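You operate a simulated robot arm through the tools that you are given. There is no shell and no other tool.

You are at the controls of a simulated robot arm. One attempt, no reset.

TASK
Stop the wash and restart it at 50 C, shake HI, 60 seconds.
Fine: START once the bath shows 50; let it run out.

It is judged by the outcome, as a careful person would: the job done as asked, and still so three seconds after it is handed in. It fails if anything else is knocked over, pushed out of place, dropped, spilled or broken.

THE ROBOT
A 7-joint arm with a two-finger parallel gripper, fixed in place. Base frame: the origin is at the foot of the arm, x ahead of it, y to its left, z up. Units: mm, rad, N and s.
Its first joint turns from -2.304 to 2.304 rad. Payload 3.91 kg.
The tool frame sits at the grasp point between the pads (the TCP): z along the fingers, y along the line on which they close. The tips reach 30 mm beyond it. The gripper opens to 110 mm. The fingers are 20 mm wide and 10 mm thick; the gripper's body (48 by 112 mm) begins 55 mm behind the TCP.
Orientation is that of the tool frame in the base frame, as a unit quaternion [w, x, y, z]. With the fingers straight down and closing along the base's y, the tool's x points along the base's -x, its y along +y and its z along -z.

THE INTERFACE
- The arm moves only by the tool move_arm. Its argument "increments" is a list that holds one entry, the list of rows, each a list of 7 numbers: the finger opening in mm, from 0 to 110, then the shift along the base's x, y, z in mm, then the turn, a rotation vector about the base's x, y, z in degrees. In form: [[[fingers, dx, dy, dz, wx, wy, wz], ...]]. A call has 1 to 20 rows; each row shifts and turns the commanded pose from where the row before left it. Each row takes 0.2 s and may step no farther than 50 mm and 0.15 rad from the row before; otherwise, or with a gripper value out of range, the whole call is refused. A pose out of reach is approached as far as the arm can. The call stops where the force on the tool passes 40 N (or 10 N more than at its start, if that is more) or the arm is blocked; 0.2 s more then pass. The fingers move at their own pace (about 108 mm/s each) and stop on an object; they squeeze with about 32 N. The grip force told is the motor's: it shows also when the fingers shut on nothing. Time passes only in rows, and 0.2 s behind the last, so rows that do not move let the fingers close. It gives the time, the measured TCP pose, the force on the tool (base axes), the opening and the grip force at its end, in the units of the frame above (readings bear some noise), with the torque about the TCP (base axes, N m) and any sound that the robot's microphone picked up.
- Cameras (640 x 400 px; columns grow to the right, rows downward): "scene" is fixed at [394.9, 505.9, 1206.4]; the picture's right is [0.78, 0.63, 0.00], its down [0.39, -0.49, -0.78] and it looks along [-0.49, 0.61, -0.62] (base axes); focal length 336 px, centre (320, 200). "wrist" rides on the gripper at [72, 17, -103] in the tool frame; the picture's right is [-0.23, 0.97, 0.00], its down [-0.76, -0.18, -0.62] and it looks along [-0.61, -0.14, 0.78] (tool axes); focal length 222 px, centre (320, 200). There is no depth. A picture from a camera that has moved, and an enlarged one, comes with that camera's place and axes in the base frame and with its lens. The place of the scene camera against the robot may be out by one fixed shift of up to 12 mm in any direction.
- camera(camera): a new picture of that camera. The clock stands still meanwhile.
- zoom(camera, box): a new picture of the part [left, top, right, bottom] of that camera's present view, enlarged. The clock stands still meanwhile.
- close_job(): hands the job in; it is judged then, once.

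Nothing tells you positions but the pictures and the camera data. Unless the task says otherwise, let go and move clear before handing in.

The tools are called after ">>>" by a JSON object that holds its "api" and its "payload". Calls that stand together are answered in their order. move_arm: Moves the arm, as the interface text tells. Its arguments: {"type":"object","properties":{"increments":{"type":"array","items":{"type":"array","items":{"type":"array","items":{"type":"number"}}}}},"required":["increments"]} The other tools are called the same way: camera (camera) takes a picture; zoom (camera, box) takes an enlarged picture of a part of a camera's view; close_job () hands the job in.

At the start:

```text
time_s: 0.0
tcp_pos: [56.2, 732.4, 937.3]
tcp_rot: [0.0, 0.0, 1.0, 0.001]
wrist_force: [0.4, 0.3, 0.5]
torque: [-0.01, 0.02, 0.02]
opening: 110.0
gripper_force: 0.0
```

scene: 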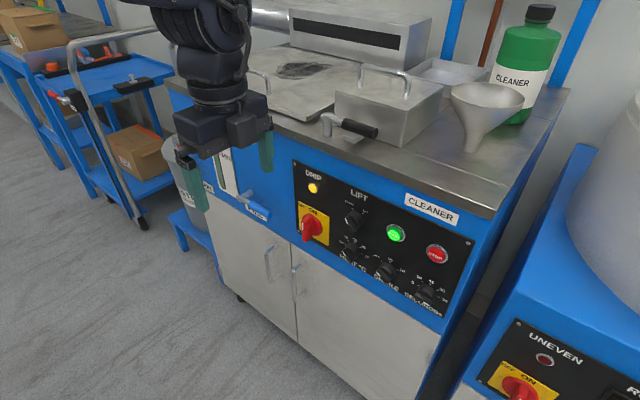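
wrist: 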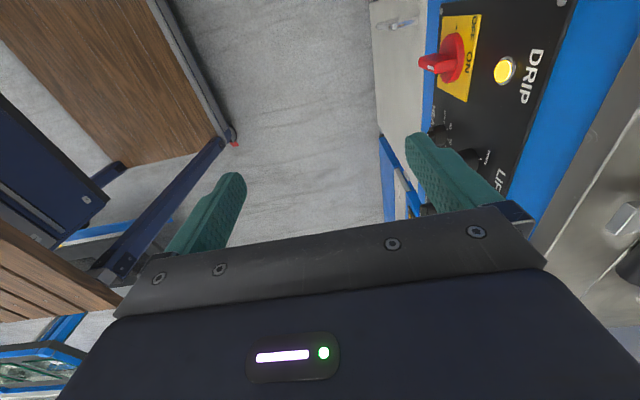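

I see a wash machine with a control panel (DRIP lamp, LIFT knob, main switch, green START, red STOP and three small knobs). I'll enlarge the panel to read it before moving.

>>> {"api": "zoom", "payload": {"camera": "scene", "box": [280, 150, 480, 330]}}

>>> {"api": "zoom", "payload": {"camera": "scene", "box": [320, 210, 460, 320]}}

>>> {"api": "zoom", "payload": {"camera": "scene", "box": [160, 90, 320, 240]}}

```text
2.22 times, centred on (380, 240) of scene
camera zoom: at [394.9, 505.9, 1206.4], right [0.78, 0.63, 0.0], down [0.39, -0.49, -0.78], along [-0.49, 0.61, -0.62], focal length 746 px, centre (187, 111)
```

zoom: 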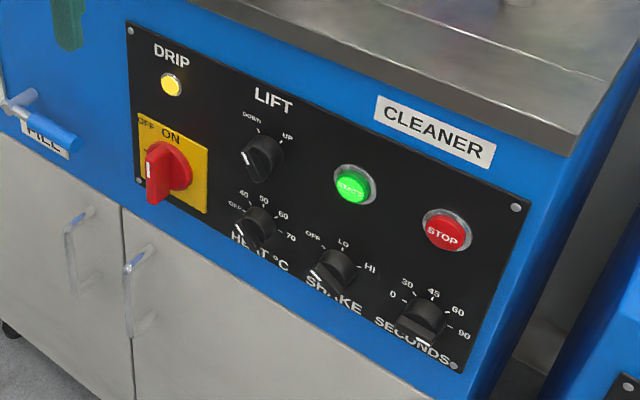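

```text
3.64 times, centred on (390, 265) of scene
camera zoom: at [394.9, 505.9, 1206.4], right [0.78, 0.63, 0.0], down [0.39, -0.49, -0.78], along [-0.49, 0.61, -0.62], focal length 1220 px, centre (66, -36)
```

zoom: 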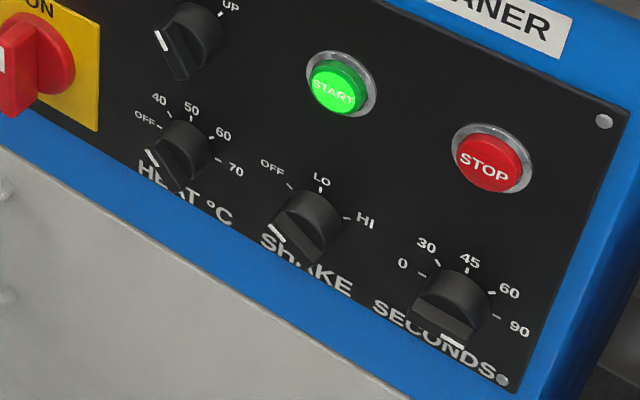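

```text
2.67 times, centred on (240, 165) of scene
camera zoom: at [394.9, 505.9, 1206.4], right [0.78, 0.63, 0.0], down [0.39, -0.49, -0.78], along [-0.49, 0.61, -0.62], focal length 895 px, centre (533, 293)
```

zoom: 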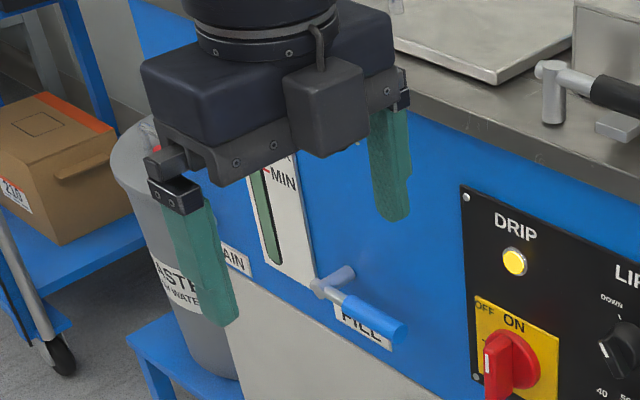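

The panel is vertical and faces −y (toward the robot) at roughly y≈895, x 10–356, z 675–868. I'll back off and swing the tool to point horizontally at the panel, so the wrist camera can read it from the front.

>>> {"api": "move_arm", "payload": {"increments": [[[110, 0, -15, 0, 0, 0, 0], [110, 0, -15, 0, 8.182, 0, 0], [110, 0, -15, 0, 8.182, 0, 0], [110, 0, -15, -5, 8.182, 0, 0], [110, 0, -15, -10, 8.182, 0, 0], [110, 0, -10, -10, 8.182, 0, 0], [110, 0, -10, -10, 8.182, 0, 0], [110, 0, 0, -10, 8.182, 0, 0], [110, 0, 0, -10, 8.182, 0, 0], [110, 0, 0, -10, 8.182, 0, 0], [110, 0, 0, -10, 8.182, 0, 0], [110, 0, 0, -10, 8.182, 0, 0], [110, 0, 0, 0, 0, 0, 0]]]}}

>>> {"api": "camera", "payload": {"camera": "wrist"}}

>>> {"api": "camera", "payload": {"camera": "scene"}}

```text
time_s: 2.8
tcp_pos: [55.4, 637.6, 852.6]
tcp_rot: [-0.001, 0.0, 0.707, 0.707]
wrist_force: [-0.1, -0.1, 0.3]
torque: [0.02, 0.01, 0.0]
opening: 110.0
gripper_force: 0.0
```

```text
taken
camera wrist: at [-17.4, 533.6, 870.8], right [0.23, 0.0, 0.97], down [0.76, -0.62, -0.18], along [0.61, 0.78, -0.14], focal length 222 px, centre (320, 200)
```

wrist: 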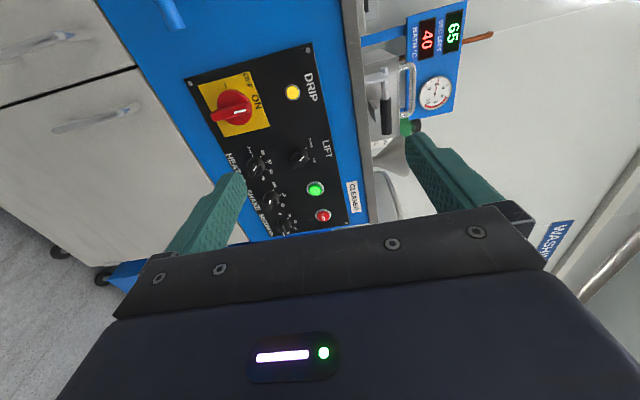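

```text
taken
```

scene: 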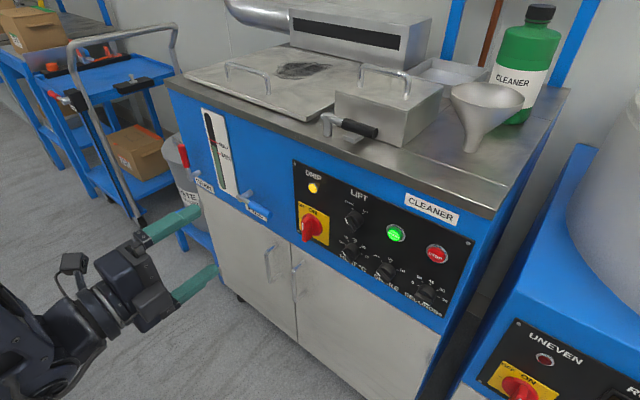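

The wrist camera shows a wall display above the machine (BATH °C 40 and a time-left figure around 65). I'll read that and the panel knobs up close.

>>> {"api": "zoom", "payload": {"camera": "wrist", "box": [380, 0, 500, 130]}}

>>> {"api": "zoom", "payload": {"camera": "wrist", "box": [180, 40, 370, 240]}}

>>> {"api": "zoom", "payload": {"camera": "wrist", "box": [220, 130, 350, 240]}}

```text
3.08 times, centred on (440, 65) of wrist
camera zoom: at [-17.4, 533.6, 870.8], right [0.23, 0.0, 0.97], down [0.76, -0.62, -0.18], along [0.61, 0.78, -0.14], focal length 684 px, centre (-49, 615)
```

zoom: 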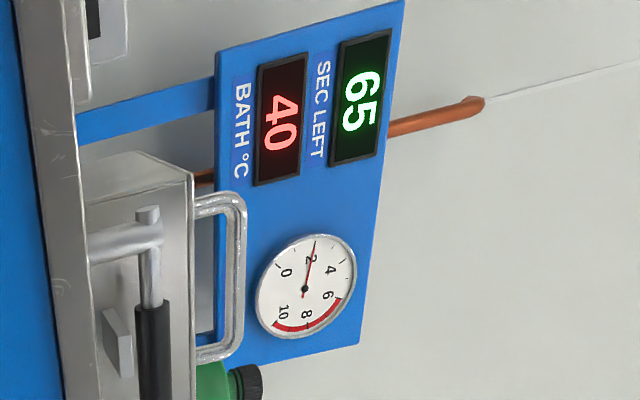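

```text
2.00 times, centred on (275, 140) of wrist
camera zoom: at [-17.4, 533.6, 870.8], right [0.23, 0.0, 0.97], down [0.76, -0.62, -0.18], along [0.61, 0.78, -0.14], focal length 444 px, centre (410, 320)
```

zoom: 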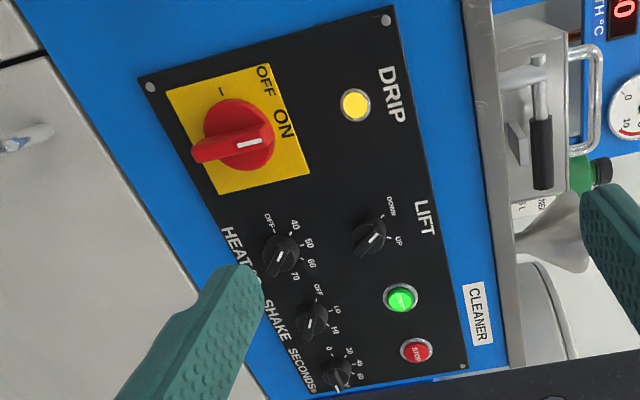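

```text
3.64 times, centred on (285, 185) of wrist
camera zoom: at [-17.4, 533.6, 870.8], right [0.23, 0.0, 0.97], down [0.76, -0.62, -0.18], along [0.61, 0.78, -0.14], focal length 808 px, centre (447, 254)
```

zoom: 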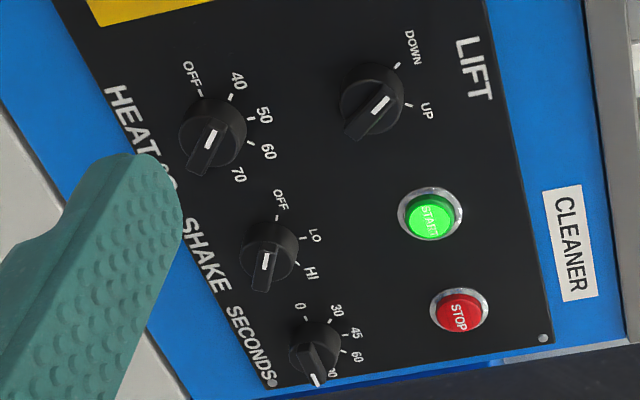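

A wash is running: 65 s left, bath at 40 °C. To read the knob pointers exactly I'll move so the wrist camera faces the panel squarely.

>>> {"api": "move_arm", "payload": {"increments": [[[110, 36, 12, -12, 0, 0, 7.6], [110, 36, 12, -12, 0, 0, 7.6], [110, 36, 12, -12, 0, 0, 7.6], [110, 36, 12, -12, 0, 0, 7.6], [110, 36, 12, -12, 0, 0, 7.6], [110, 0, 0, 0, 0, 0, 0]]]}}

>>> {"api": "camera", "payload": {"camera": "wrist"}}

```text
time_s: 4.2
tcp_pos: [237.8, 695.8, 794.1]
tcp_rot: [-0.23, -0.231, 0.668, 0.669]
wrist_force: [-0.2, -0.4, -1.0]
torque: [0.01, -0.02, -0.01]
opening: 110.0
gripper_force: 0.1
```

```text
taken
camera wrist: at [243.5, 569.6, 812.4], right [0.18, 0.14, 0.97], down [0.98, -0.02, -0.18], along [0.0, 0.99, -0.14], focal length 222 px, centre (320, 200)
```

wrist: 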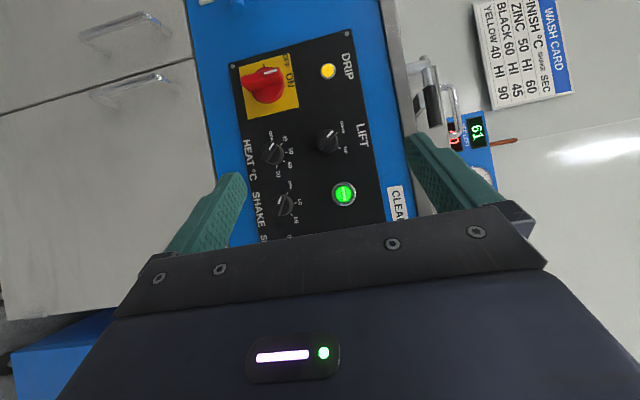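

>>> {"api": "zoom", "payload": {"camera": "wrist", "box": [220, 30, 400, 240]}}

>>> {"api": "zoom", "payload": {"camera": "wrist", "box": [400, 0, 580, 200]}}

>>> {"api": "zoom", "payload": {"camera": "wrist", "box": [240, 120, 320, 240]}}

>>> {"api": "zoom", "payload": {"camera": "wrist", "box": [310, 110, 370, 160]}}

```text
1.90 times, centred on (310, 135) of wrist
camera zoom: at [243.5, 569.6, 812.4], right [0.18, 0.14, 0.97], down [0.98, -0.02, -0.18], along [0.0, 0.99, -0.14], focal length 423 px, centre (339, 324)
```

zoom: 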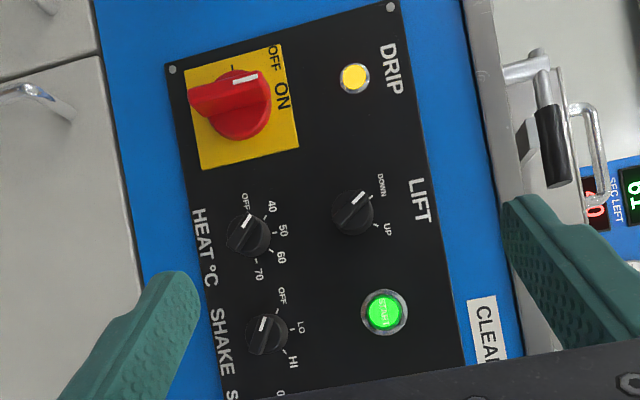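

```text
2.00 times, centred on (490, 100) of wrist
camera zoom: at [243.5, 569.6, 812.4], right [0.18, 0.14, 0.97], down [0.98, -0.02, -0.18], along [0.0, 0.99, -0.14], focal length 444 px, centre (-20, 400)
```

zoom: 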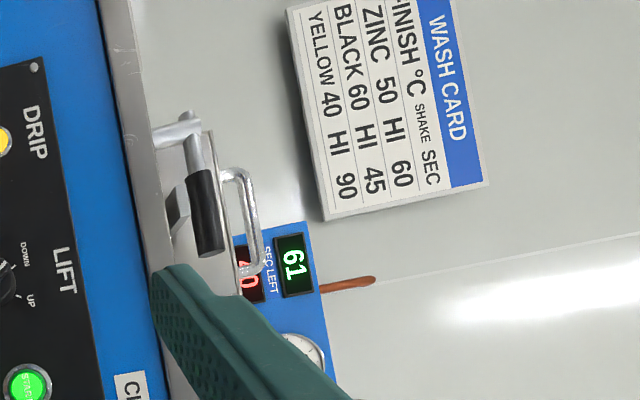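

```text
3.33 times, centred on (280, 180) of wrist
camera zoom: at [243.5, 569.6, 812.4], right [0.18, 0.14, 0.97], down [0.98, -0.02, -0.18], along [0.0, 0.99, -0.14], focal length 740 px, centre (453, 267)
```

zoom: 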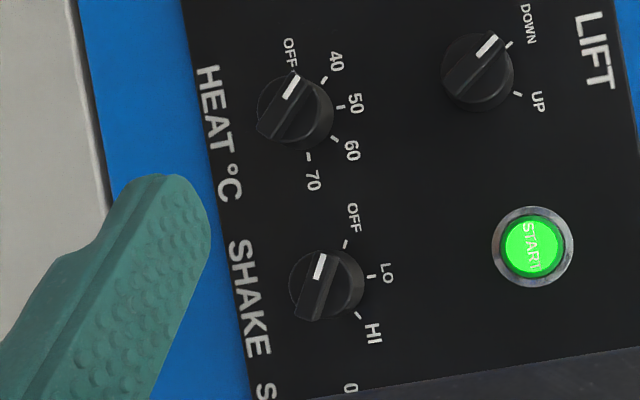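

```text
8.00 times, centred on (340, 135) of wrist
camera zoom: at [243.5, 569.6, 812.4], right [0.18, 0.14, 0.97], down [0.98, -0.02, -0.18], along [0.0, 0.99, -0.14], focal length 1777 px, centre (160, 720)
```

zoom: 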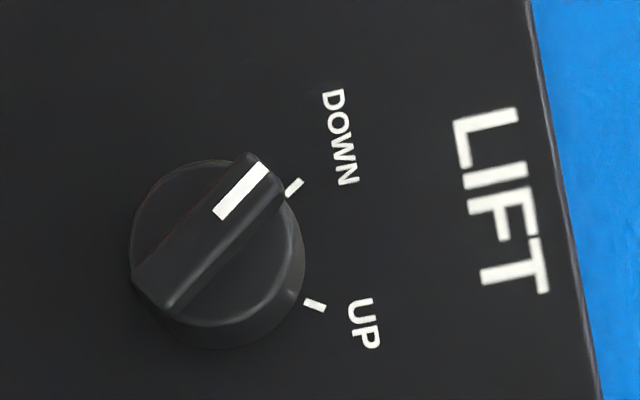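

The card (ZINC 50/HI/60), the dial at 40 and LIFT at DOWN are clear, and 61 s remain. By triangulation STOP is near (318, 903, 802), START near (241, 903, 802), and the knobs near x≈159/239/319, z≈702. Next I'll square the tool up in front of STOP.

>>> {"api": "move_arm", "payload": {"increments": [[[110, 16, 19, 2, 0, 0, -7.6], [110, 16, 19, 2, 0, 0, -7.6], [110, 16, 19, 2, 0, 0, -7.6], [110, 16, 19, 2, 0, 0, -7.6], [110, 16, 19, 0, 0, 0, -7.6], [110, 0, 0, 0, 0, 0, 0]]]}}

>>> {"api": "camera", "payload": {"camera": "wrist"}}

>>> {"api": "zoom", "payload": {"camera": "wrist", "box": [220, 60, 420, 210]}}

>>> {"api": "camera", "payload": {"camera": "scene"}}

```text
time_s: 5.6
tcp_pos: [317.8, 792.2, 800.7]
tcp_rot: [0.001, 0.0, 0.708, 0.707]
wrist_force: [0.0, 0.2, -0.5]
torque: [0.03, 0.01, 0.0]
opening: 109.9
gripper_force: 0.2
```

```text
taken
camera wrist: at [244.3, 688.1, 818.4], right [0.23, 0.0, 0.97], down [0.76, -0.62, -0.18], along [0.61, 0.78, -0.14], focal length 222 px, centre (320, 200)
```

wrist: 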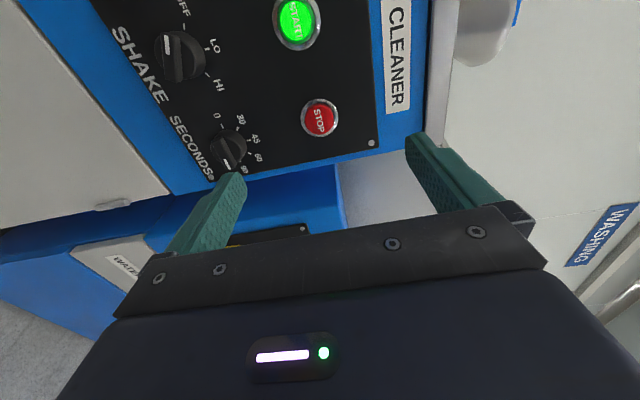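

```text
2.67 times, centred on (320, 135) of wrist
camera zoom: at [244.3, 688.1, 818.4], right [0.23, 0.0, 0.97], down [0.76, -0.62, -0.18], along [0.61, 0.78, -0.14], focal length 592 px, centre (320, 373)
```

zoom: 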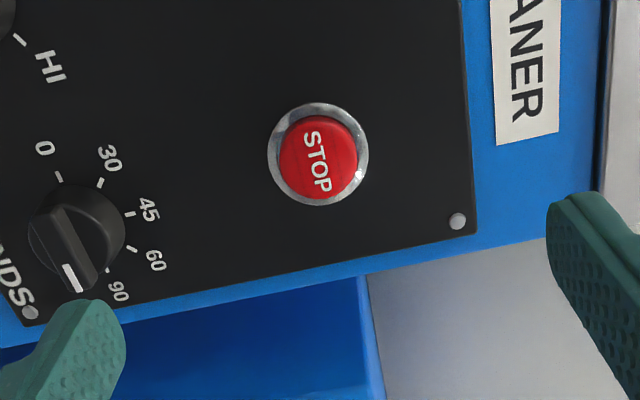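

```text
taken
```

scene: 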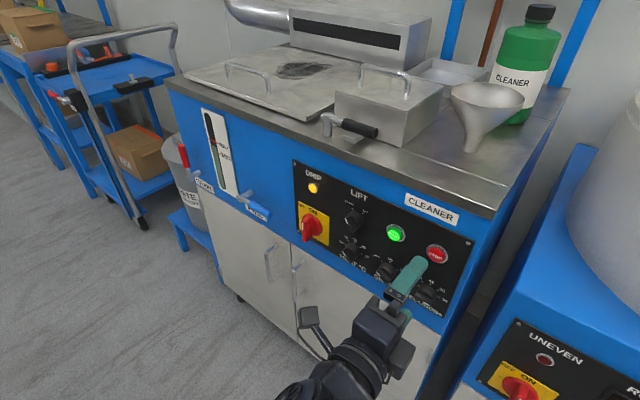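

STOP sits essentially on the tool's line (x≈316, z≈802). I'll close the fingers into a blunt probe and come up to about 10 mm short of the cap, then check.

>>> {"api": "move_arm", "payload": {"increments": [[[0, -0.5, 0, 0.5, 0, 0, 0], [0, -0.5, 0, 0.5, 0, 0, 0], [0, -0.5, 0, 0, 0, 0, 0], [0, 0, 20, 0, 0, 0, 0], [0, 0, 20, 0, 0, 0, 0], [0, 0, 15, 0, 0, 0, 0], [0, 0, 9, 0, 0, 0, 0], [0, 0, 0, 0, 0, 0, 0]]]}}

>>> {"api": "zoom", "payload": {"camera": "wrist", "box": [220, 60, 420, 210]}}

>>> {"api": "zoom", "payload": {"camera": "scene", "box": [370, 200, 490, 310]}}

```text
time_s: 7.4
tcp_pos: [316.0, 856.8, 799.3]
tcp_rot: [0.0, 0.0, 0.707, 0.707]
wrist_force: [-0.6, 0.1, 0.2]
torque: [0.01, 0.0, 0.01]
opening: 0.3
gripper_force: 32.5
```

```text
2.67 times, centred on (320, 135) of wrist
camera zoom: at [242.9, 753.6, 818.5], right [0.23, 0.0, 0.97], down [0.76, -0.62, -0.18], along [0.61, 0.78, -0.14], focal length 592 px, centre (320, 373)
```

zoom: 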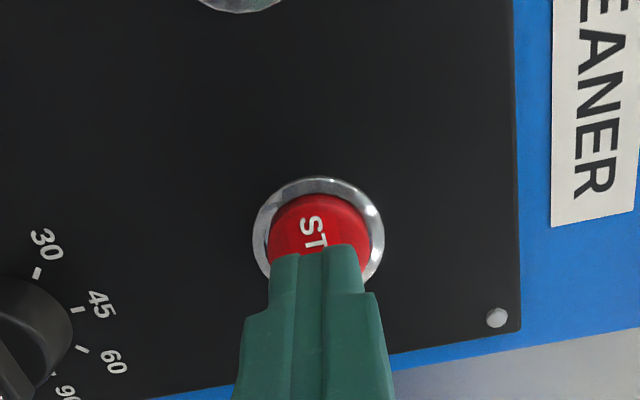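

```text
3.64 times, centred on (430, 255) of scene
camera zoom: at [394.9, 505.9, 1206.4], right [0.78, 0.63, 0.0], down [0.39, -0.49, -0.78], along [-0.49, 0.61, -0.62], focal length 1220 px, centre (-80, 0)
```

zoom: 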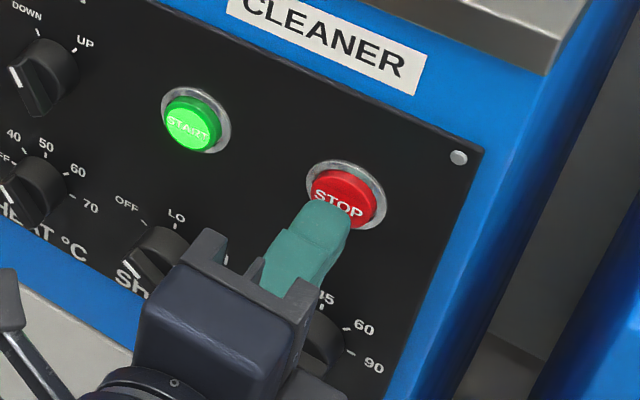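

The tip is lined up on the red cap. I'll now press slowly in small steps, watching the force.

>>> {"api": "move_arm", "payload": {"increments": [[[0, 0, 3, 1, 0, 0, 0], [0, 0, 3, 0, 0, 0, 0], [0, 0, 2, 0, 0, 0, 0], [0, 0, 2, 0, 0, 0, 0], [0, 0, 2, 0, 0, 0, 0], [0, 0, 2, 0, 0, 0, 0]]]}}

>>> {"api": "zoom", "payload": {"camera": "scene", "box": [370, 200, 490, 310]}}

```text
time_s: 8.8
tcp_pos: [315.2, 870.0, 802.2]
tcp_rot: [0.0, 0.0, 0.708, 0.707]
wrist_force: [-0.7, -1.7, -0.6]
torque: [0.04, 0.03, 0.0]
opening: 0.1
gripper_force: 31.6
heard: click
```

```text
3.64 times, centred on (430, 255) of scene
camera zoom: at [394.9, 505.9, 1206.4], right [0.78, 0.63, 0.0], down [0.39, -0.49, -0.78], along [-0.49, 0.61, -0.62], focal length 1220 px, centre (-80, 0)
```

zoom: 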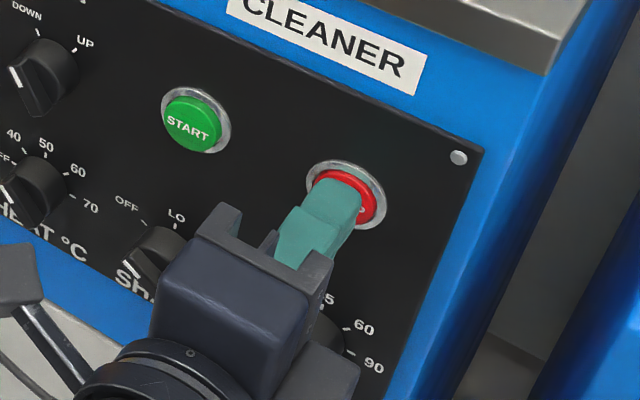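

A click, and the green START lamp went out: the wash is stopped. Next I'll back off and move in front of the SECONDS knob (≈(320.5, 905, 706), pointer at 90), whose bar is horizontal and so fits the present finger orientation.

>>> {"api": "move_arm", "payload": {"increments": [[[0, 0, -10, 0, 0, 0, 0], [0, 0, -25, 0, 0, 0, 0], [40, 0, -25, 0, 0, 0, 0], [40, 1, 0, -24, 0, 0, 0], [40, 1, 0, -24, 0, 0, 0], [40, 1.5, 0, -24, 0, 0, 0], [40, 1.5, 0, -24, 0, 0, 0], [40, 0, 0, 0, 0, 0, 0]]]}}

>>> {"api": "zoom", "payload": {"camera": "wrist", "box": [220, 60, 420, 210]}}

>>> {"api": "zoom", "payload": {"camera": "scene", "box": [380, 240, 480, 320]}}

>>> {"api": "zoom", "payload": {"camera": "scene", "box": [320, 200, 440, 300]}}

```text
time_s: 10.6
tcp_pos: [320.6, 811.1, 706.2]
tcp_rot: [0.0, 0.0, 0.707, 0.708]
wrist_force: [0.1, -0.4, -0.9]
torque: [-0.02, 0.0, 0.0]
opening: 39.9
gripper_force: 0.1
```

```text
2.67 times, centred on (320, 135) of wrist
camera zoom: at [249.0, 706.8, 725.3], right [0.23, 0.0, 0.97], down [0.76, -0.62, -0.18], along [0.61, 0.78, -0.14], focal length 592 px, centre (320, 373)
```

zoom: 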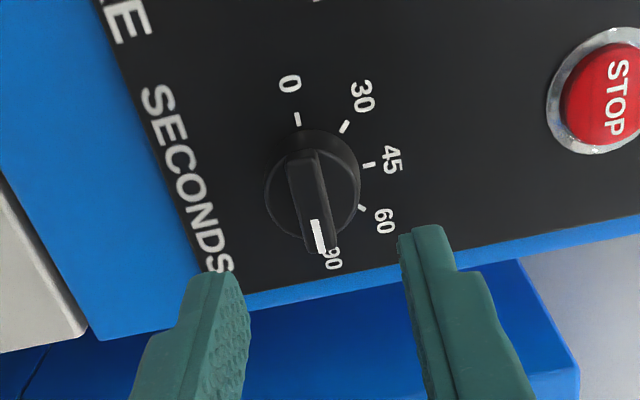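

```text
5.00 times, centred on (430, 280) of scene
camera zoom: at [394.9, 505.9, 1206.4], right [0.78, 0.63, 0.0], down [0.39, -0.49, -0.78], along [-0.49, 0.61, -0.62], focal length 1677 px, centre (-230, -200)
```

zoom: 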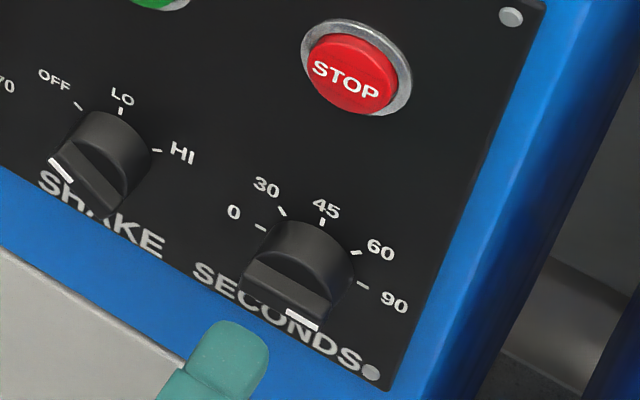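

```text
4.00 times, centred on (380, 250) of scene
camera zoom: at [394.9, 505.9, 1206.4], right [0.78, 0.63, 0.0], down [0.39, -0.49, -0.78], along [-0.49, 0.61, -0.62], focal length 1342 px, centre (80, 0)
```

zoom: 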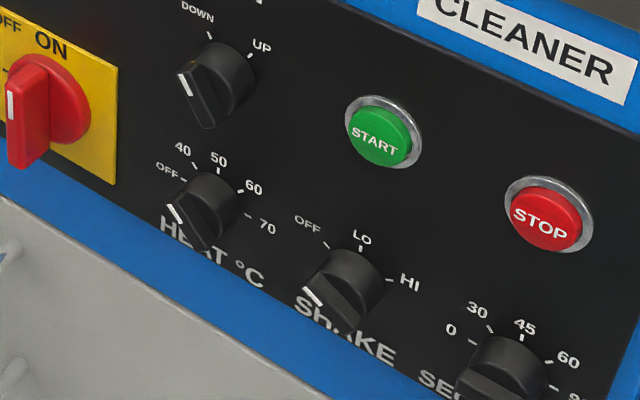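

The knob centre and the tool axis agree (x≈320.6, z≈706), with the bar front at about y≈880. I'll narrow the fingers to 26 mm and advance so the tips flank the bar without reaching the disc.

>>> {"api": "move_arm", "payload": {"increments": [[[26, 0, 15, 0, 0, 0, 0], [26, 0, 15, 0, 0, 0, 0], [26, 0, 7, 0, 0, 0, 0], [26, 0, 3, 0, 0, 0, 0], [26, 0, 3, 0, 0, 0, 0], [26, 0, 2, 0, 0, 0, 0], [26, 0, 0, 0, 0, 0, 0]]]}}

>>> {"api": "zoom", "payload": {"camera": "wrist", "box": [240, 80, 400, 210]}}

>>> {"api": "zoom", "payload": {"camera": "scene", "box": [380, 240, 480, 320]}}

```text
time_s: 12.2
tcp_pos: [320.6, 855.9, 706.0]
tcp_rot: [-0.001, 0.001, 0.707, 0.708]
wrist_force: [-0.6, 0.6, 0.3]
torque: [-0.02, 0.03, -0.03]
opening: 25.9
gripper_force: 0.1
```

```text
3.08 times, centred on (320, 145) of wrist
camera zoom: at [247.3, 751.6, 724.2], right [0.23, 0.0, 0.97], down [0.76, -0.62, -0.18], along [0.61, 0.78, -0.14], focal length 684 px, centre (320, 369)
```

zoom: 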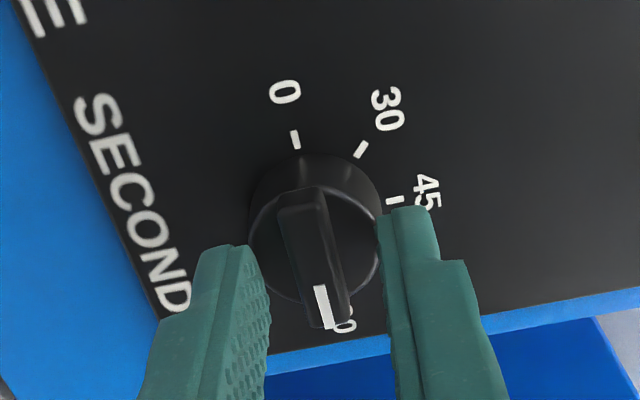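

```text
5.00 times, centred on (430, 280) of scene
camera zoom: at [394.9, 505.9, 1206.4], right [0.78, 0.63, 0.0], down [0.39, -0.49, -0.78], along [-0.49, 0.61, -0.62], focal length 1677 px, centre (-230, -200)
```

zoom: 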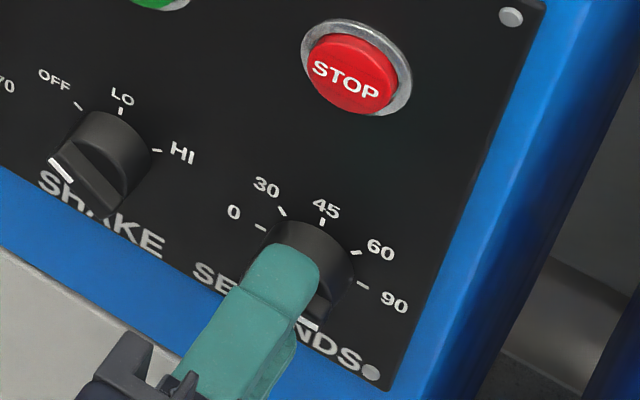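

The bar lies between the fingertips. I'll close gently on it and check the opening.

>>> {"api": "move_arm", "payload": {"increments": [[[0, 0, 0, 0, 0, 0, 0], [0, 0, 0, 0, 0, 0, 0]]]}}

>>> {"api": "zoom", "payload": {"camera": "wrist", "box": [240, 80, 400, 210]}}

```text
time_s: 12.8
tcp_pos: [319.5, 855.1, 704.4]
tcp_rot: [-0.001, 0.001, 0.708, 0.706]
wrist_force: [-0.5, 3.9, -9.9]
torque: [-0.24, -0.02, 0.0]
opening: 9.8
gripper_force: 44.9
```

```text
3.08 times, centred on (320, 145) of wrist
camera zoom: at [247.3, 751.5, 723.3], right [0.23, 0.0, 0.97], down [0.76, -0.62, -0.18], along [0.61, 0.78, -0.14], focal length 684 px, centre (320, 369)
```

zoom: 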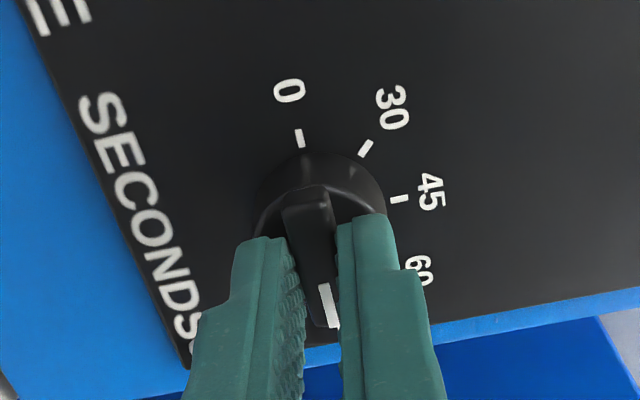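

I have the bar, 9.8 mm wide. The slight downward load means the knob axis sits about 1.5–2 mm lower than I commanded, so I'll correct for that and turn 45° counter-clockwise from 90 to 60.

>>> {"api": "move_arm", "payload": {"increments": [[[0, 0, 0, -1.8, 0, 0, 0], [0, 0, 0, 0, 0, -7.5, 0], [0, 0, 0, 0, 0, -7.5, 0], [0, 0, 0, 0, 0, -7.5, 0], [0, 0, 0, 0, 0, 0, 0]]]}}

>>> {"api": "zoom", "payload": {"camera": "wrist", "box": [240, 80, 400, 210]}}

```text
time_s: 14.0
tcp_pos: [320.2, 856.0, 705.0]
tcp_rot: [0.139, -0.139, 0.693, 0.693]
wrist_force: [4.9, 4.9, -0.2]
torque: [-0.54, -0.02, 1.12]
opening: 9.8
gripper_force: 44.9
```

```text
3.08 times, centred on (320, 145) of wrist
camera zoom: at [246.3, 751.5, 693.9], right [-0.16, 0.0, 0.99], down [0.77, -0.62, 0.13], along [0.62, 0.78, 0.1], focal length 684 px, centre (320, 369)
```

zoom: 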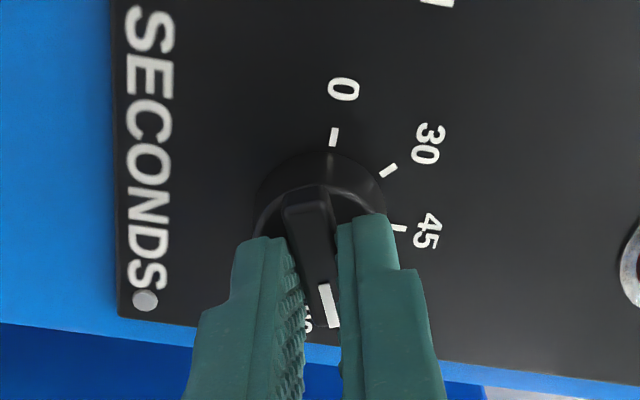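

The knob follows the tool and the forces are small. I'll finish the remaining 22.5°.

>>> {"api": "move_arm", "payload": {"increments": [[[0, 0, 0, 0, 0, -7.5, 0], [0, 0, 0, 0, 0, -7.5, 0], [0, 0, 0, 0, 0, -7.5, 0], [0, 0, 0, 0, 0, 0, 0]]]}}

>>> {"api": "zoom", "payload": {"camera": "wrist", "box": [240, 80, 400, 210]}}

>>> {"api": "zoom", "payload": {"camera": "scene", "box": [380, 240, 480, 320]}}

```text
time_s: 15.0
tcp_pos: [319.8, 856.3, 703.7]
tcp_rot: [0.271, -0.271, 0.653, 0.653]
wrist_force: [7.5, 1.5, 6.5]
torque: [-0.38, -0.01, 0.32]
opening: 9.9
gripper_force: 44.6
```

```text
3.08 times, centred on (320, 145) of wrist
camera zoom: at [256.6, 751.5, 666.7], right [-0.53, 0.0, 0.85], down [0.66, -0.62, 0.41], along [0.53, 0.78, 0.33], focal length 684 px, centre (320, 369)
```

zoom: 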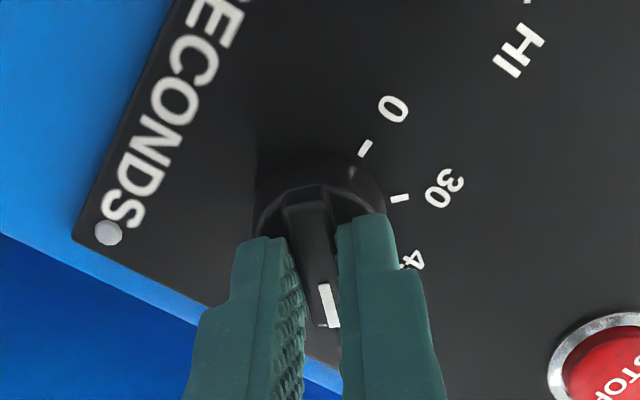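

```text
5.00 times, centred on (430, 280) of scene
camera zoom: at [394.9, 505.9, 1206.4], right [0.78, 0.63, 0.0], down [0.39, -0.49, -0.78], along [-0.49, 0.61, -0.62], focal length 1677 px, centre (-230, -200)
```

zoom: 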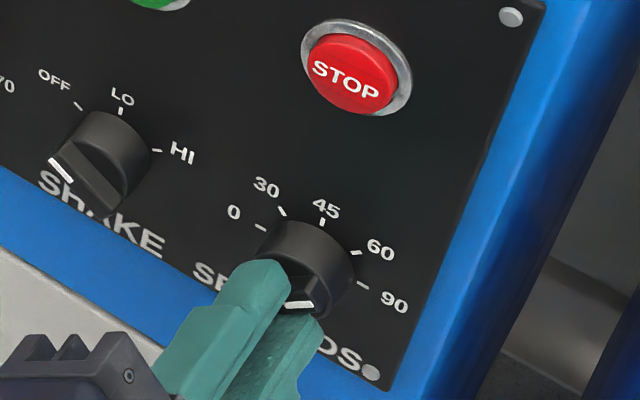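

The tool has turned a full 45°. I'll release, back straight out, and check where the pointer settled.

>>> {"api": "move_arm", "payload": {"increments": [[[26, 0, 0, 0, 0, 0, 0], [26, 0, 0, 0, 0, 0, 0], [26, 0, -10, 0, 0, 0, 0], [26, 0, -20, 0, 0, 0, 0], [26, 0, -20, 0, 0, 0, 0], [26, 0, 0, 0, 0, 0, 0]]]}}

>>> {"api": "zoom", "payload": {"camera": "wrist", "box": [240, 80, 400, 210]}}

>>> {"api": "zoom", "payload": {"camera": "scene", "box": [380, 240, 480, 320]}}

>>> {"api": "camera", "payload": {"camera": "wrist"}}

```text
time_s: 16.4
tcp_pos: [322.6, 805.2, 703.7]
tcp_rot: [0.271, -0.27, 0.653, 0.653]
wrist_force: [-0.6, 0.0, 1.0]
torque: [0.04, 0.0, 0.0]
opening: 26.1
gripper_force: 0.1
```

```text
3.08 times, centred on (320, 145) of wrist
camera zoom: at [258.7, 702.3, 666.4], right [-0.53, 0.0, 0.85], down [0.66, -0.62, 0.41], along [0.53, 0.78, 0.33], focal length 684 px, centre (320, 369)
```

zoom: 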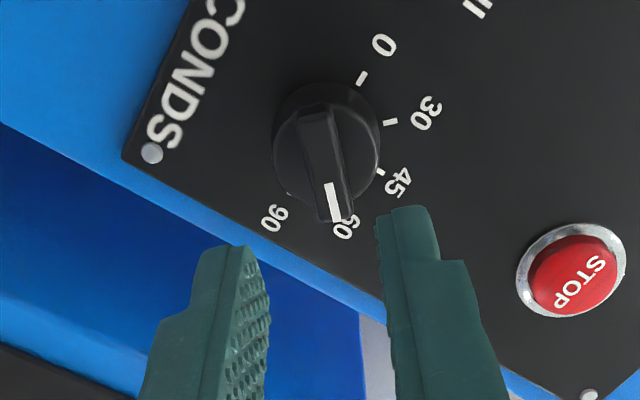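

```text
5.00 times, centred on (430, 280) of scene
camera zoom: at [394.9, 505.9, 1206.4], right [0.78, 0.63, 0.0], down [0.39, -0.49, -0.78], along [-0.49, 0.61, -0.62], focal length 1677 px, centre (-230, -200)
```

zoom: 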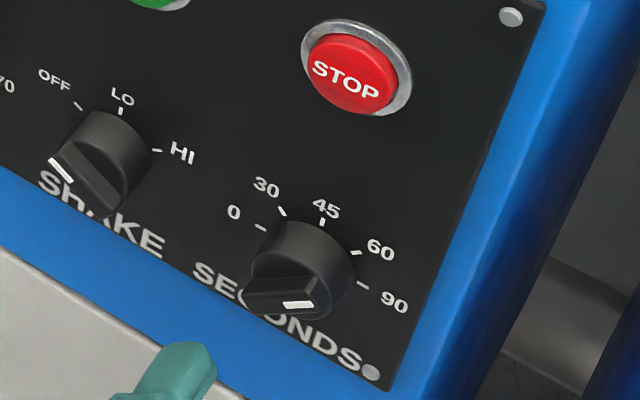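

```text
taken
camera wrist: at [258.7, 702.3, 666.4], right [-0.53, 0.0, 0.85], down [0.66, -0.62, 0.41], along [0.53, 0.78, 0.33], focal length 222 px, centre (320, 200)
```

wrist: 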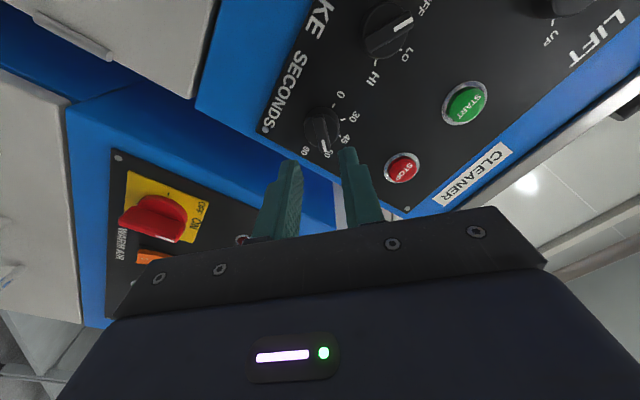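

SECONDS now reads 60 (bar measured at about 46°, on the 60 tick). HEAT is next, since warming takes time: I'll move to its knob near (159, 703) and rotate the tool so the fingers straddle its bar at −45°.

>>> {"api": "move_arm", "payload": {"increments": [[[26, -14.8, 0, 0, 0, 8.182, 0], [26, -14.8, 0, 0, 0, 8.182, 0], [26, -14.8, 0, 0, 0, 8.182, 0], [26, -14.8, 0, 0, 0, 8.182, 0], [26, -14.8, 0, 0, 0, 8.182, 0], [26, -14.8, 0, 0, 0, 8.182, 0], [40, -14.8, 0, 0, 0, 8.182, 0], [40, -14.8, 0, 0, 0, 8.182, 0], [40, -14.8, 0, 0, 0, 8.182, 0], [40, -14.8, 0, 0, 0, 8.182, 0], [40, -14.8, 0, 0, 0, 8.182, 0], [40, 0, 0, 0, 0, 0, 0]]]}}

>>> {"api": "camera", "payload": {"camera": "wrist"}}

>>> {"api": "zoom", "payload": {"camera": "wrist", "box": [220, 60, 420, 210]}}

>>> {"api": "camera", "payload": {"camera": "scene"}}

```text
time_s: 19.0
tcp_pos: [158.5, 804.2, 704.0]
tcp_rot: [-0.271, 0.271, 0.653, 0.653]
wrist_force: [0.8, -0.3, -0.4]
torque: [-0.02, 0.03, 0.01]
opening: 40.1
gripper_force: 0.0
```

```text
taken
camera wrist: at [118.9, 700.6, 768.4], right [0.85, 0.0, 0.53], down [0.41, -0.62, -0.66], along [0.33, 0.78, -0.53], focal length 222 px, centre (320, 200)
```

wrist: 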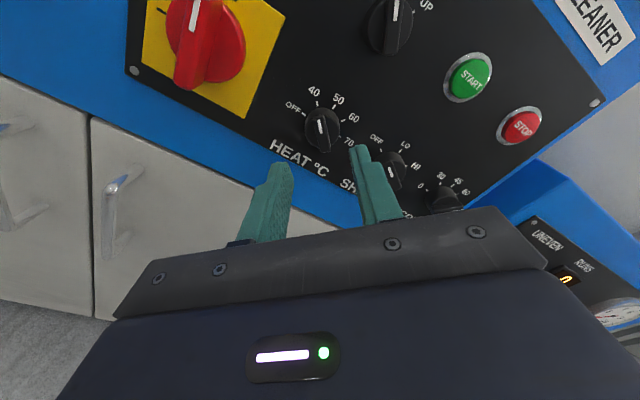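

```text
2.67 times, centred on (320, 135) of wrist
camera zoom: at [118.9, 700.6, 768.4], right [0.85, 0.0, 0.53], down [0.41, -0.62, -0.66], along [0.33, 0.78, -0.53], focal length 592 px, centre (320, 373)
```

zoom: 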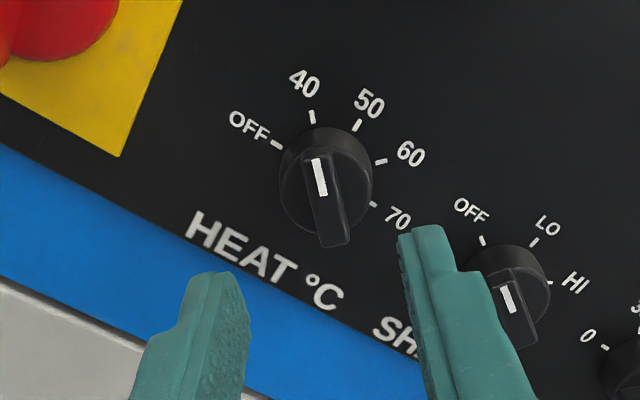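

```text
taken
```

scene: 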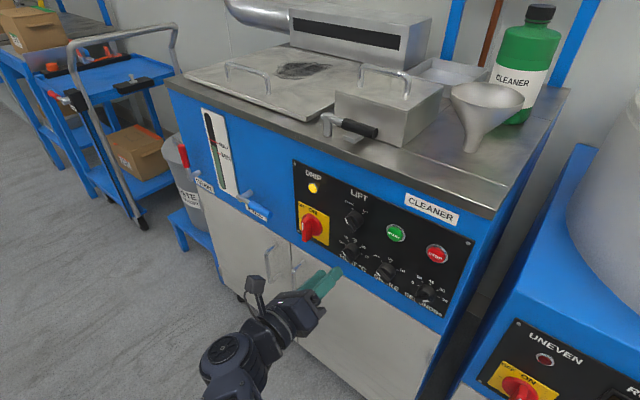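

HEAT measures as centred at about (160, 705) with the bar at −46° (40). I'll shift 2 mm in x, advance so the tips flank the bar, and look before closing.

>>> {"api": "move_arm", "payload": {"increments": [[[26, 2, 10, 0, 0, 0, 0], [26, 0, 15, 0, 0, 0, 0], [26, 0, 15, 0, 0, 0, 0], [26, 0, 6, 0, 0, 0, 0], [26, 0, 3, 0, 0, 0, 0], [26, 0, 3, 0, 0, 0, 0], [26, 0, 0, 0, 0, 0, 0]]]}}

>>> {"api": "zoom", "payload": {"camera": "wrist", "box": [240, 80, 400, 210]}}

```text
time_s: 20.6
tcp_pos: [159.5, 857.7, 705.8]
tcp_rot: [-0.27, 0.271, 0.654, 0.653]
wrist_force: [0.2, -0.9, 0.6]
torque: [-0.02, 0.0, 0.02]
opening: 25.9
gripper_force: 0.0
```

```text
3.08 times, centred on (320, 145) of wrist
camera zoom: at [119.4, 753.8, 769.2], right [0.85, 0.0, 0.53], down [0.41, -0.62, -0.66], along [0.33, 0.78, -0.53], focal length 684 px, centre (320, 369)
```

zoom: 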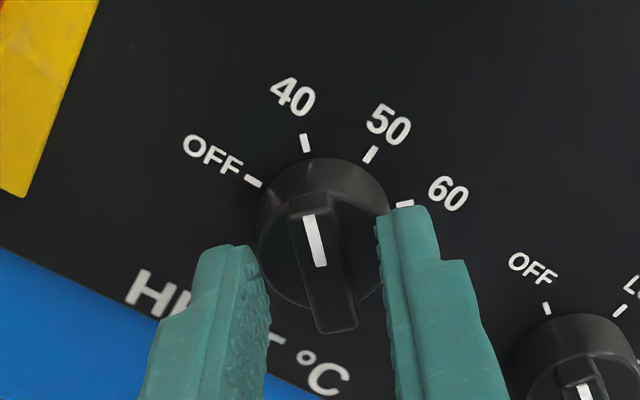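

The bar is centred between the pads. I'll close and turn 45° clockwise from 40 to 50.

>>> {"api": "move_arm", "payload": {"increments": [[[0, 0, 0, 0, 0, 0, 0], [0, 0, 0, 0, 0, 0, 0], [0, 0, 0, 0, 0, 7.5, 0], [0, 0, 0, 0, 0, 7.5, 0], [0, 0, 0, 0, 0, 0, 0]]]}}

>>> {"api": "zoom", "payload": {"camera": "wrist", "box": [240, 80, 400, 210]}}

```text
time_s: 21.8
tcp_pos: [160.6, 857.4, 706.0]
tcp_rot: [-0.354, 0.353, 0.612, 0.612]
wrist_force: [3.6, -3.6, 11.7]
torque: [-0.89, 0.03, -0.76]
opening: 9.9
gripper_force: 44.6
```

```text
3.08 times, centred on (320, 145) of wrist
camera zoom: at [137.9, 753.8, 777.8], right [0.96, 0.0, 0.29], down [0.23, -0.62, -0.75], along [0.18, 0.78, -0.6], focal length 684 px, centre (320, 369)
```

zoom: 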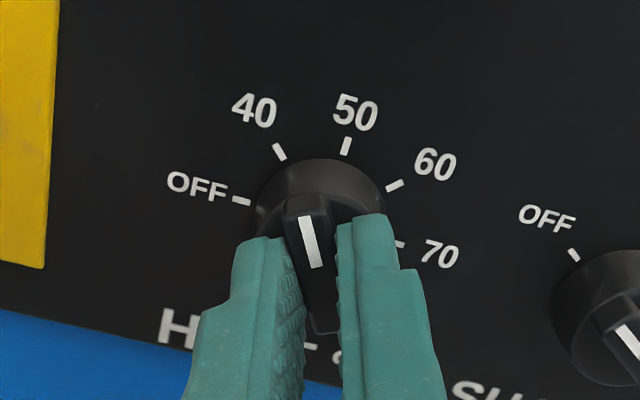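

It is turning cleanly. I'll relieve the upward load with a small shift and complete the remaining 30°.

>>> {"api": "move_arm", "payload": {"increments": [[[0, 0.5, 0, 1, 0, 7.5, 0], [0, 0, 0, 0.5, 0, 7.5, 0], [0, 0, 0, 0, 0, 7.5, 0], [0, 0, 0, 0, 0, 7.5, 0], [0, 0, 0, 0, 0, 0, 0]]]}}

>>> {"api": "zoom", "payload": {"camera": "wrist", "box": [240, 80, 400, 210]}}

```text
time_s: 23.0
tcp_pos: [159.7, 857.6, 704.4]
tcp_rot: [-0.5, 0.501, 0.499, 0.5]
wrist_force: [10.4, -8.1, -2.8]
torque: [1.23, -0.03, -0.24]
opening: 9.9
gripper_force: 44.9
```

```text
3.08 times, centred on (320, 145) of wrist
camera zoom: at [176.7, 753.9, 779.2], right [0.97, 0.0, -0.23], down [-0.18, -0.62, -0.76], along [-0.14, 0.78, -0.61], focal length 684 px, centre (320, 369)
```

zoom: 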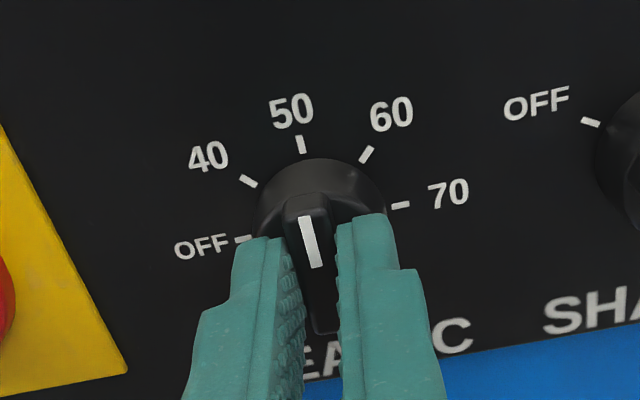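

The pointer is at 50. I'll release, back out and verify.

>>> {"api": "move_arm", "payload": {"increments": [[[26, 0, 0, 0, 0, 0, 0], [26, 0, 0, 0, 0, 0, 0], [26, 0, -10, 0, 0, 0, 0], [26, 0, -20, 0, 0, 0, 0], [26, 0, -20, 0, 0, 0, 0], [26, 0, 0, 0, 0, 0, 0]]]}}

>>> {"api": "zoom", "payload": {"camera": "wrist", "box": [220, 40, 440, 210]}}

>>> {"api": "zoom", "payload": {"camera": "scene", "box": [320, 200, 440, 300]}}

```text
time_s: 24.4
tcp_pos: [157.2, 807.1, 706.6]
tcp_rot: [0.5, -0.5, -0.5, -0.5]
wrist_force: [-0.2, 0.1, -0.4]
torque: [0.01, -0.01, -0.03]
opening: 26.0
gripper_force: 0.0
```

```text
2.35 times, centred on (330, 125) of wrist
camera zoom: at [174.2, 702.6, 781.0], right [0.97, 0.0, -0.23], down [-0.18, -0.62, -0.76], along [-0.14, 0.78, -0.61], focal length 523 px, centre (296, 376)
```

zoom: 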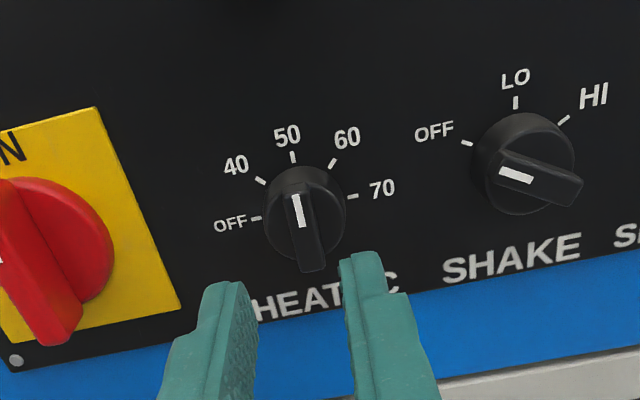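

```text
4.00 times, centred on (380, 250) of scene
camera zoom: at [394.9, 505.9, 1206.4], right [0.78, 0.63, 0.0], down [0.39, -0.49, -0.78], along [-0.49, 0.61, -0.62], focal length 1342 px, centre (80, 0)
```

zoom: 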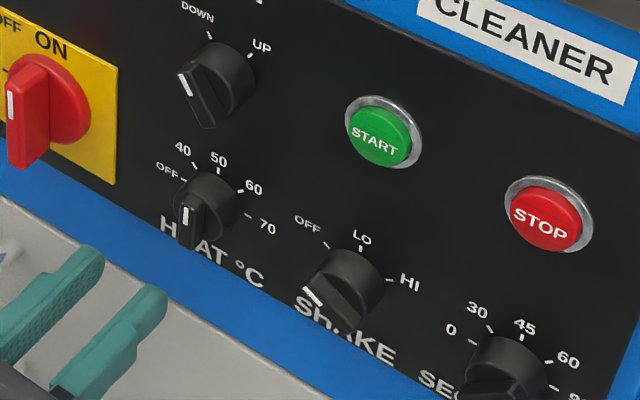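

HEAT is on 50. The SHAKE ticks measure as OFF −60°, LO 0°, HI +60°, with the pointer at OFF, so it needs +120°. Before gripping I'll test in free space whether the wrist can reach the end angle (tool y at +150°) in front of SHAKE.

>>> {"api": "move_arm", "payload": {"increments": [[[26, 10, 0, -0.7, 0, 7.5, 0], [26, 10, 0, 0, 0, 7.5, 0], [26, 10, 0, 0, 0, 7.5, 0], [26, 10, 0, 0, 0, 7.5, 0], [26, 10, 0, 0, 0, 7.5, 0], [26, 10, 0, 0, 0, 7.5, 0], [26, 10, 0, 0, 0, 7.5, 0], [26, 10, 0, 0, 0, 7.5, 0], [26, 0, 0, 0, 0, 0, 0]]]}}

>>> {"api": "camera", "payload": {"camera": "scene"}}

>>> {"api": "camera", "payload": {"camera": "wrist"}}

```text
time_s: 26.4
tcp_pos: [239.6, 805.3, 707.4]
tcp_rot: [-0.683, 0.683, 0.183, 0.183]
wrist_force: [-0.7, 0.4, 0.6]
torque: [0.03, 0.02, 0.03]
opening: 26.1
gripper_force: 0.0
```

```text
taken
```

scene: 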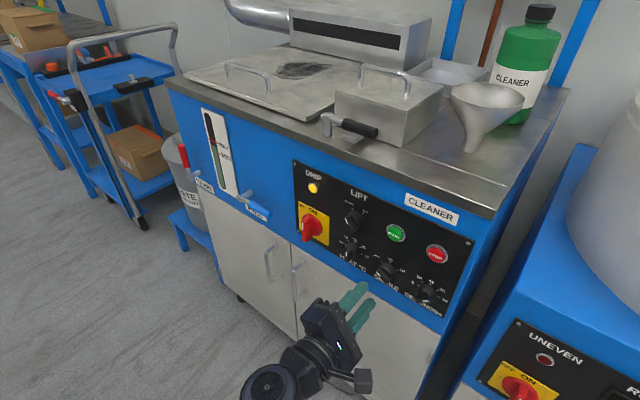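

```text
taken
camera wrist: at [310.3, 702.8, 729.1], right [0.29, 0.0, -0.96], down [-0.75, -0.62, -0.23], along [-0.6, 0.78, -0.18], focal length 222 px, centre (320, 200)
```

wrist: 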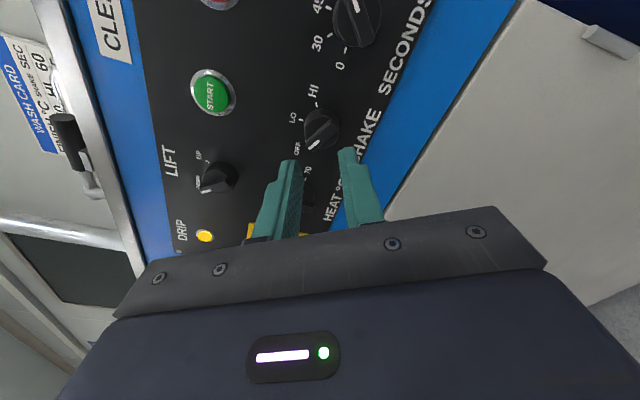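

The wrist reaches +150° freely. I'll turn back to +30° to line up with the SHAKE bar at OFF.

>>> {"api": "move_arm", "payload": {"increments": [[[26, 0, 0, 0, 0, -8, 0], [26, 0, 0, 0, 0, -8, 0], [26, 0, 0, 0, 0, -8, 0], [26, 0, 0, 0, 0, -8, 0], [26, 0, 0, 0, 0, -8, 0], [26, 0, 0, 0, 0, -8, 0], [26, 0, 0, 0, 0, -8, 0], [26, 0, 0, 0, 0, -8, 0], [26, 0, 0, 0, 0, -8, 0], [26, 0, 0, 0, 0, -8, 0], [26, 0, 0, 0, 0, -8, 0], [26, 0, 0, 0, 0, -8, 0], [26, 0, 0, 0, 0, -8, 0], [26, 0, 0, 0, 0, -8, 0], [26, 0, 0, 0, 0, -8, 0], [26, 0, 0, 0, 0, 0, 0]]]}}

>>> {"api": "zoom", "payload": {"camera": "wrist", "box": [220, 60, 420, 210]}}

>>> {"api": "camera", "payload": {"camera": "wrist"}}

```text
time_s: 29.8
tcp_pos: [239.7, 807.3, 705.9]
tcp_rot: [-0.183, 0.182, 0.683, 0.683]
wrist_force: [-0.2, -0.6, -0.4]
torque: [0.01, 0.04, 0.04]
opening: 26.0
gripper_force: 0.0
```

```text
2.67 times, centred on (320, 135) of wrist
camera zoom: at [184.6, 703.3, 758.1], right [0.68, 0.0, 0.73], down [0.57, -0.62, -0.53], along [0.46, 0.78, -0.43], focal length 592 px, centre (320, 373)
```

zoom: 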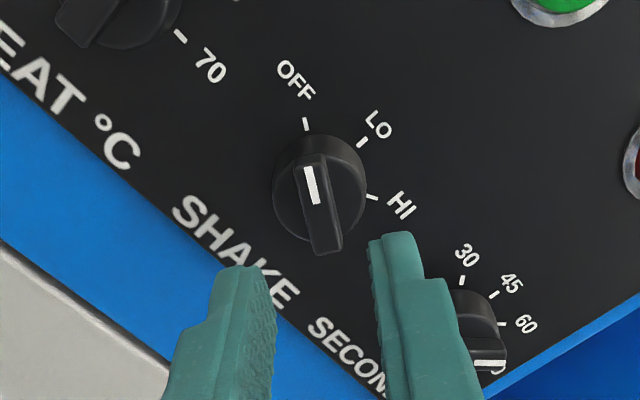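

```text
taken
camera wrist: at [184.6, 703.3, 758.1], right [0.68, 0.0, 0.73], down [0.57, -0.62, -0.53], along [0.46, 0.78, -0.43], focal length 222 px, centre (320, 200)
```

wrist: 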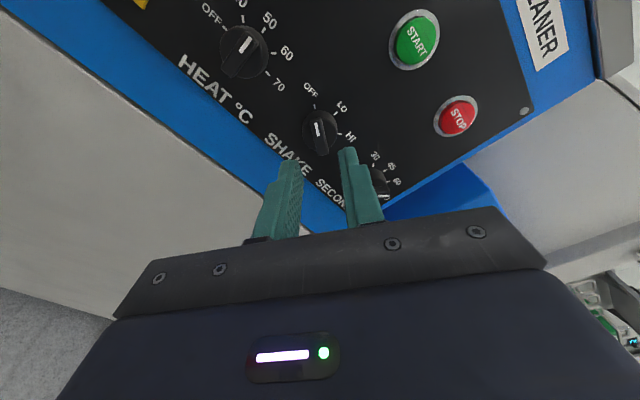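

The SHAKE bar is centred on the tool axis. I'll advance, close on it, and begin the turn.

>>> {"api": "move_arm", "payload": {"increments": [[[26, 0, 10, -0.5, 0, 0, 0], [26, 0, 15, 0, 0, 0, 0], [26, 0, 15, 0, 0, 0, 0], [26, 0, 6, 0, 0, 0, 0], [26, 0, 4, 0, 0, 0, 0], [26, 0, 0, 0, 0, 0, 0]]]}}

>>> {"api": "zoom", "payload": {"camera": "wrist", "box": [240, 80, 400, 210]}}

```text
time_s: 31.2
tcp_pos: [239.1, 856.8, 704.6]
tcp_rot: [-0.184, 0.183, 0.683, 0.683]
wrist_force: [0.2, 0.3, 0.5]
torque: [-0.01, 0.02, 0.0]
opening: 26.1
gripper_force: 0.1
```

```text
3.08 times, centred on (320, 145) of wrist
camera zoom: at [184.7, 752.6, 756.4], right [0.68, 0.0, 0.73], down [0.57, -0.62, -0.53], along [0.46, 0.78, -0.43], focal length 684 px, centre (320, 369)
```

zoom: 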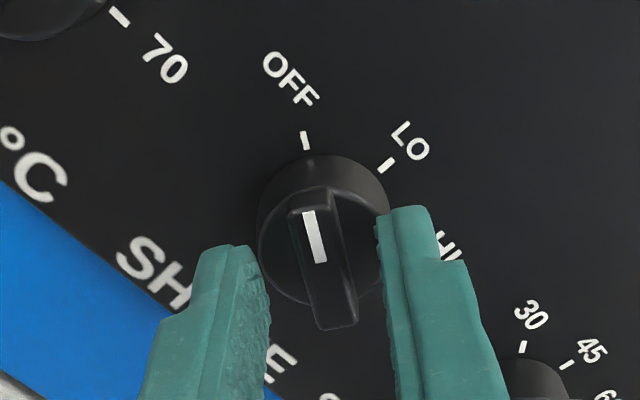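

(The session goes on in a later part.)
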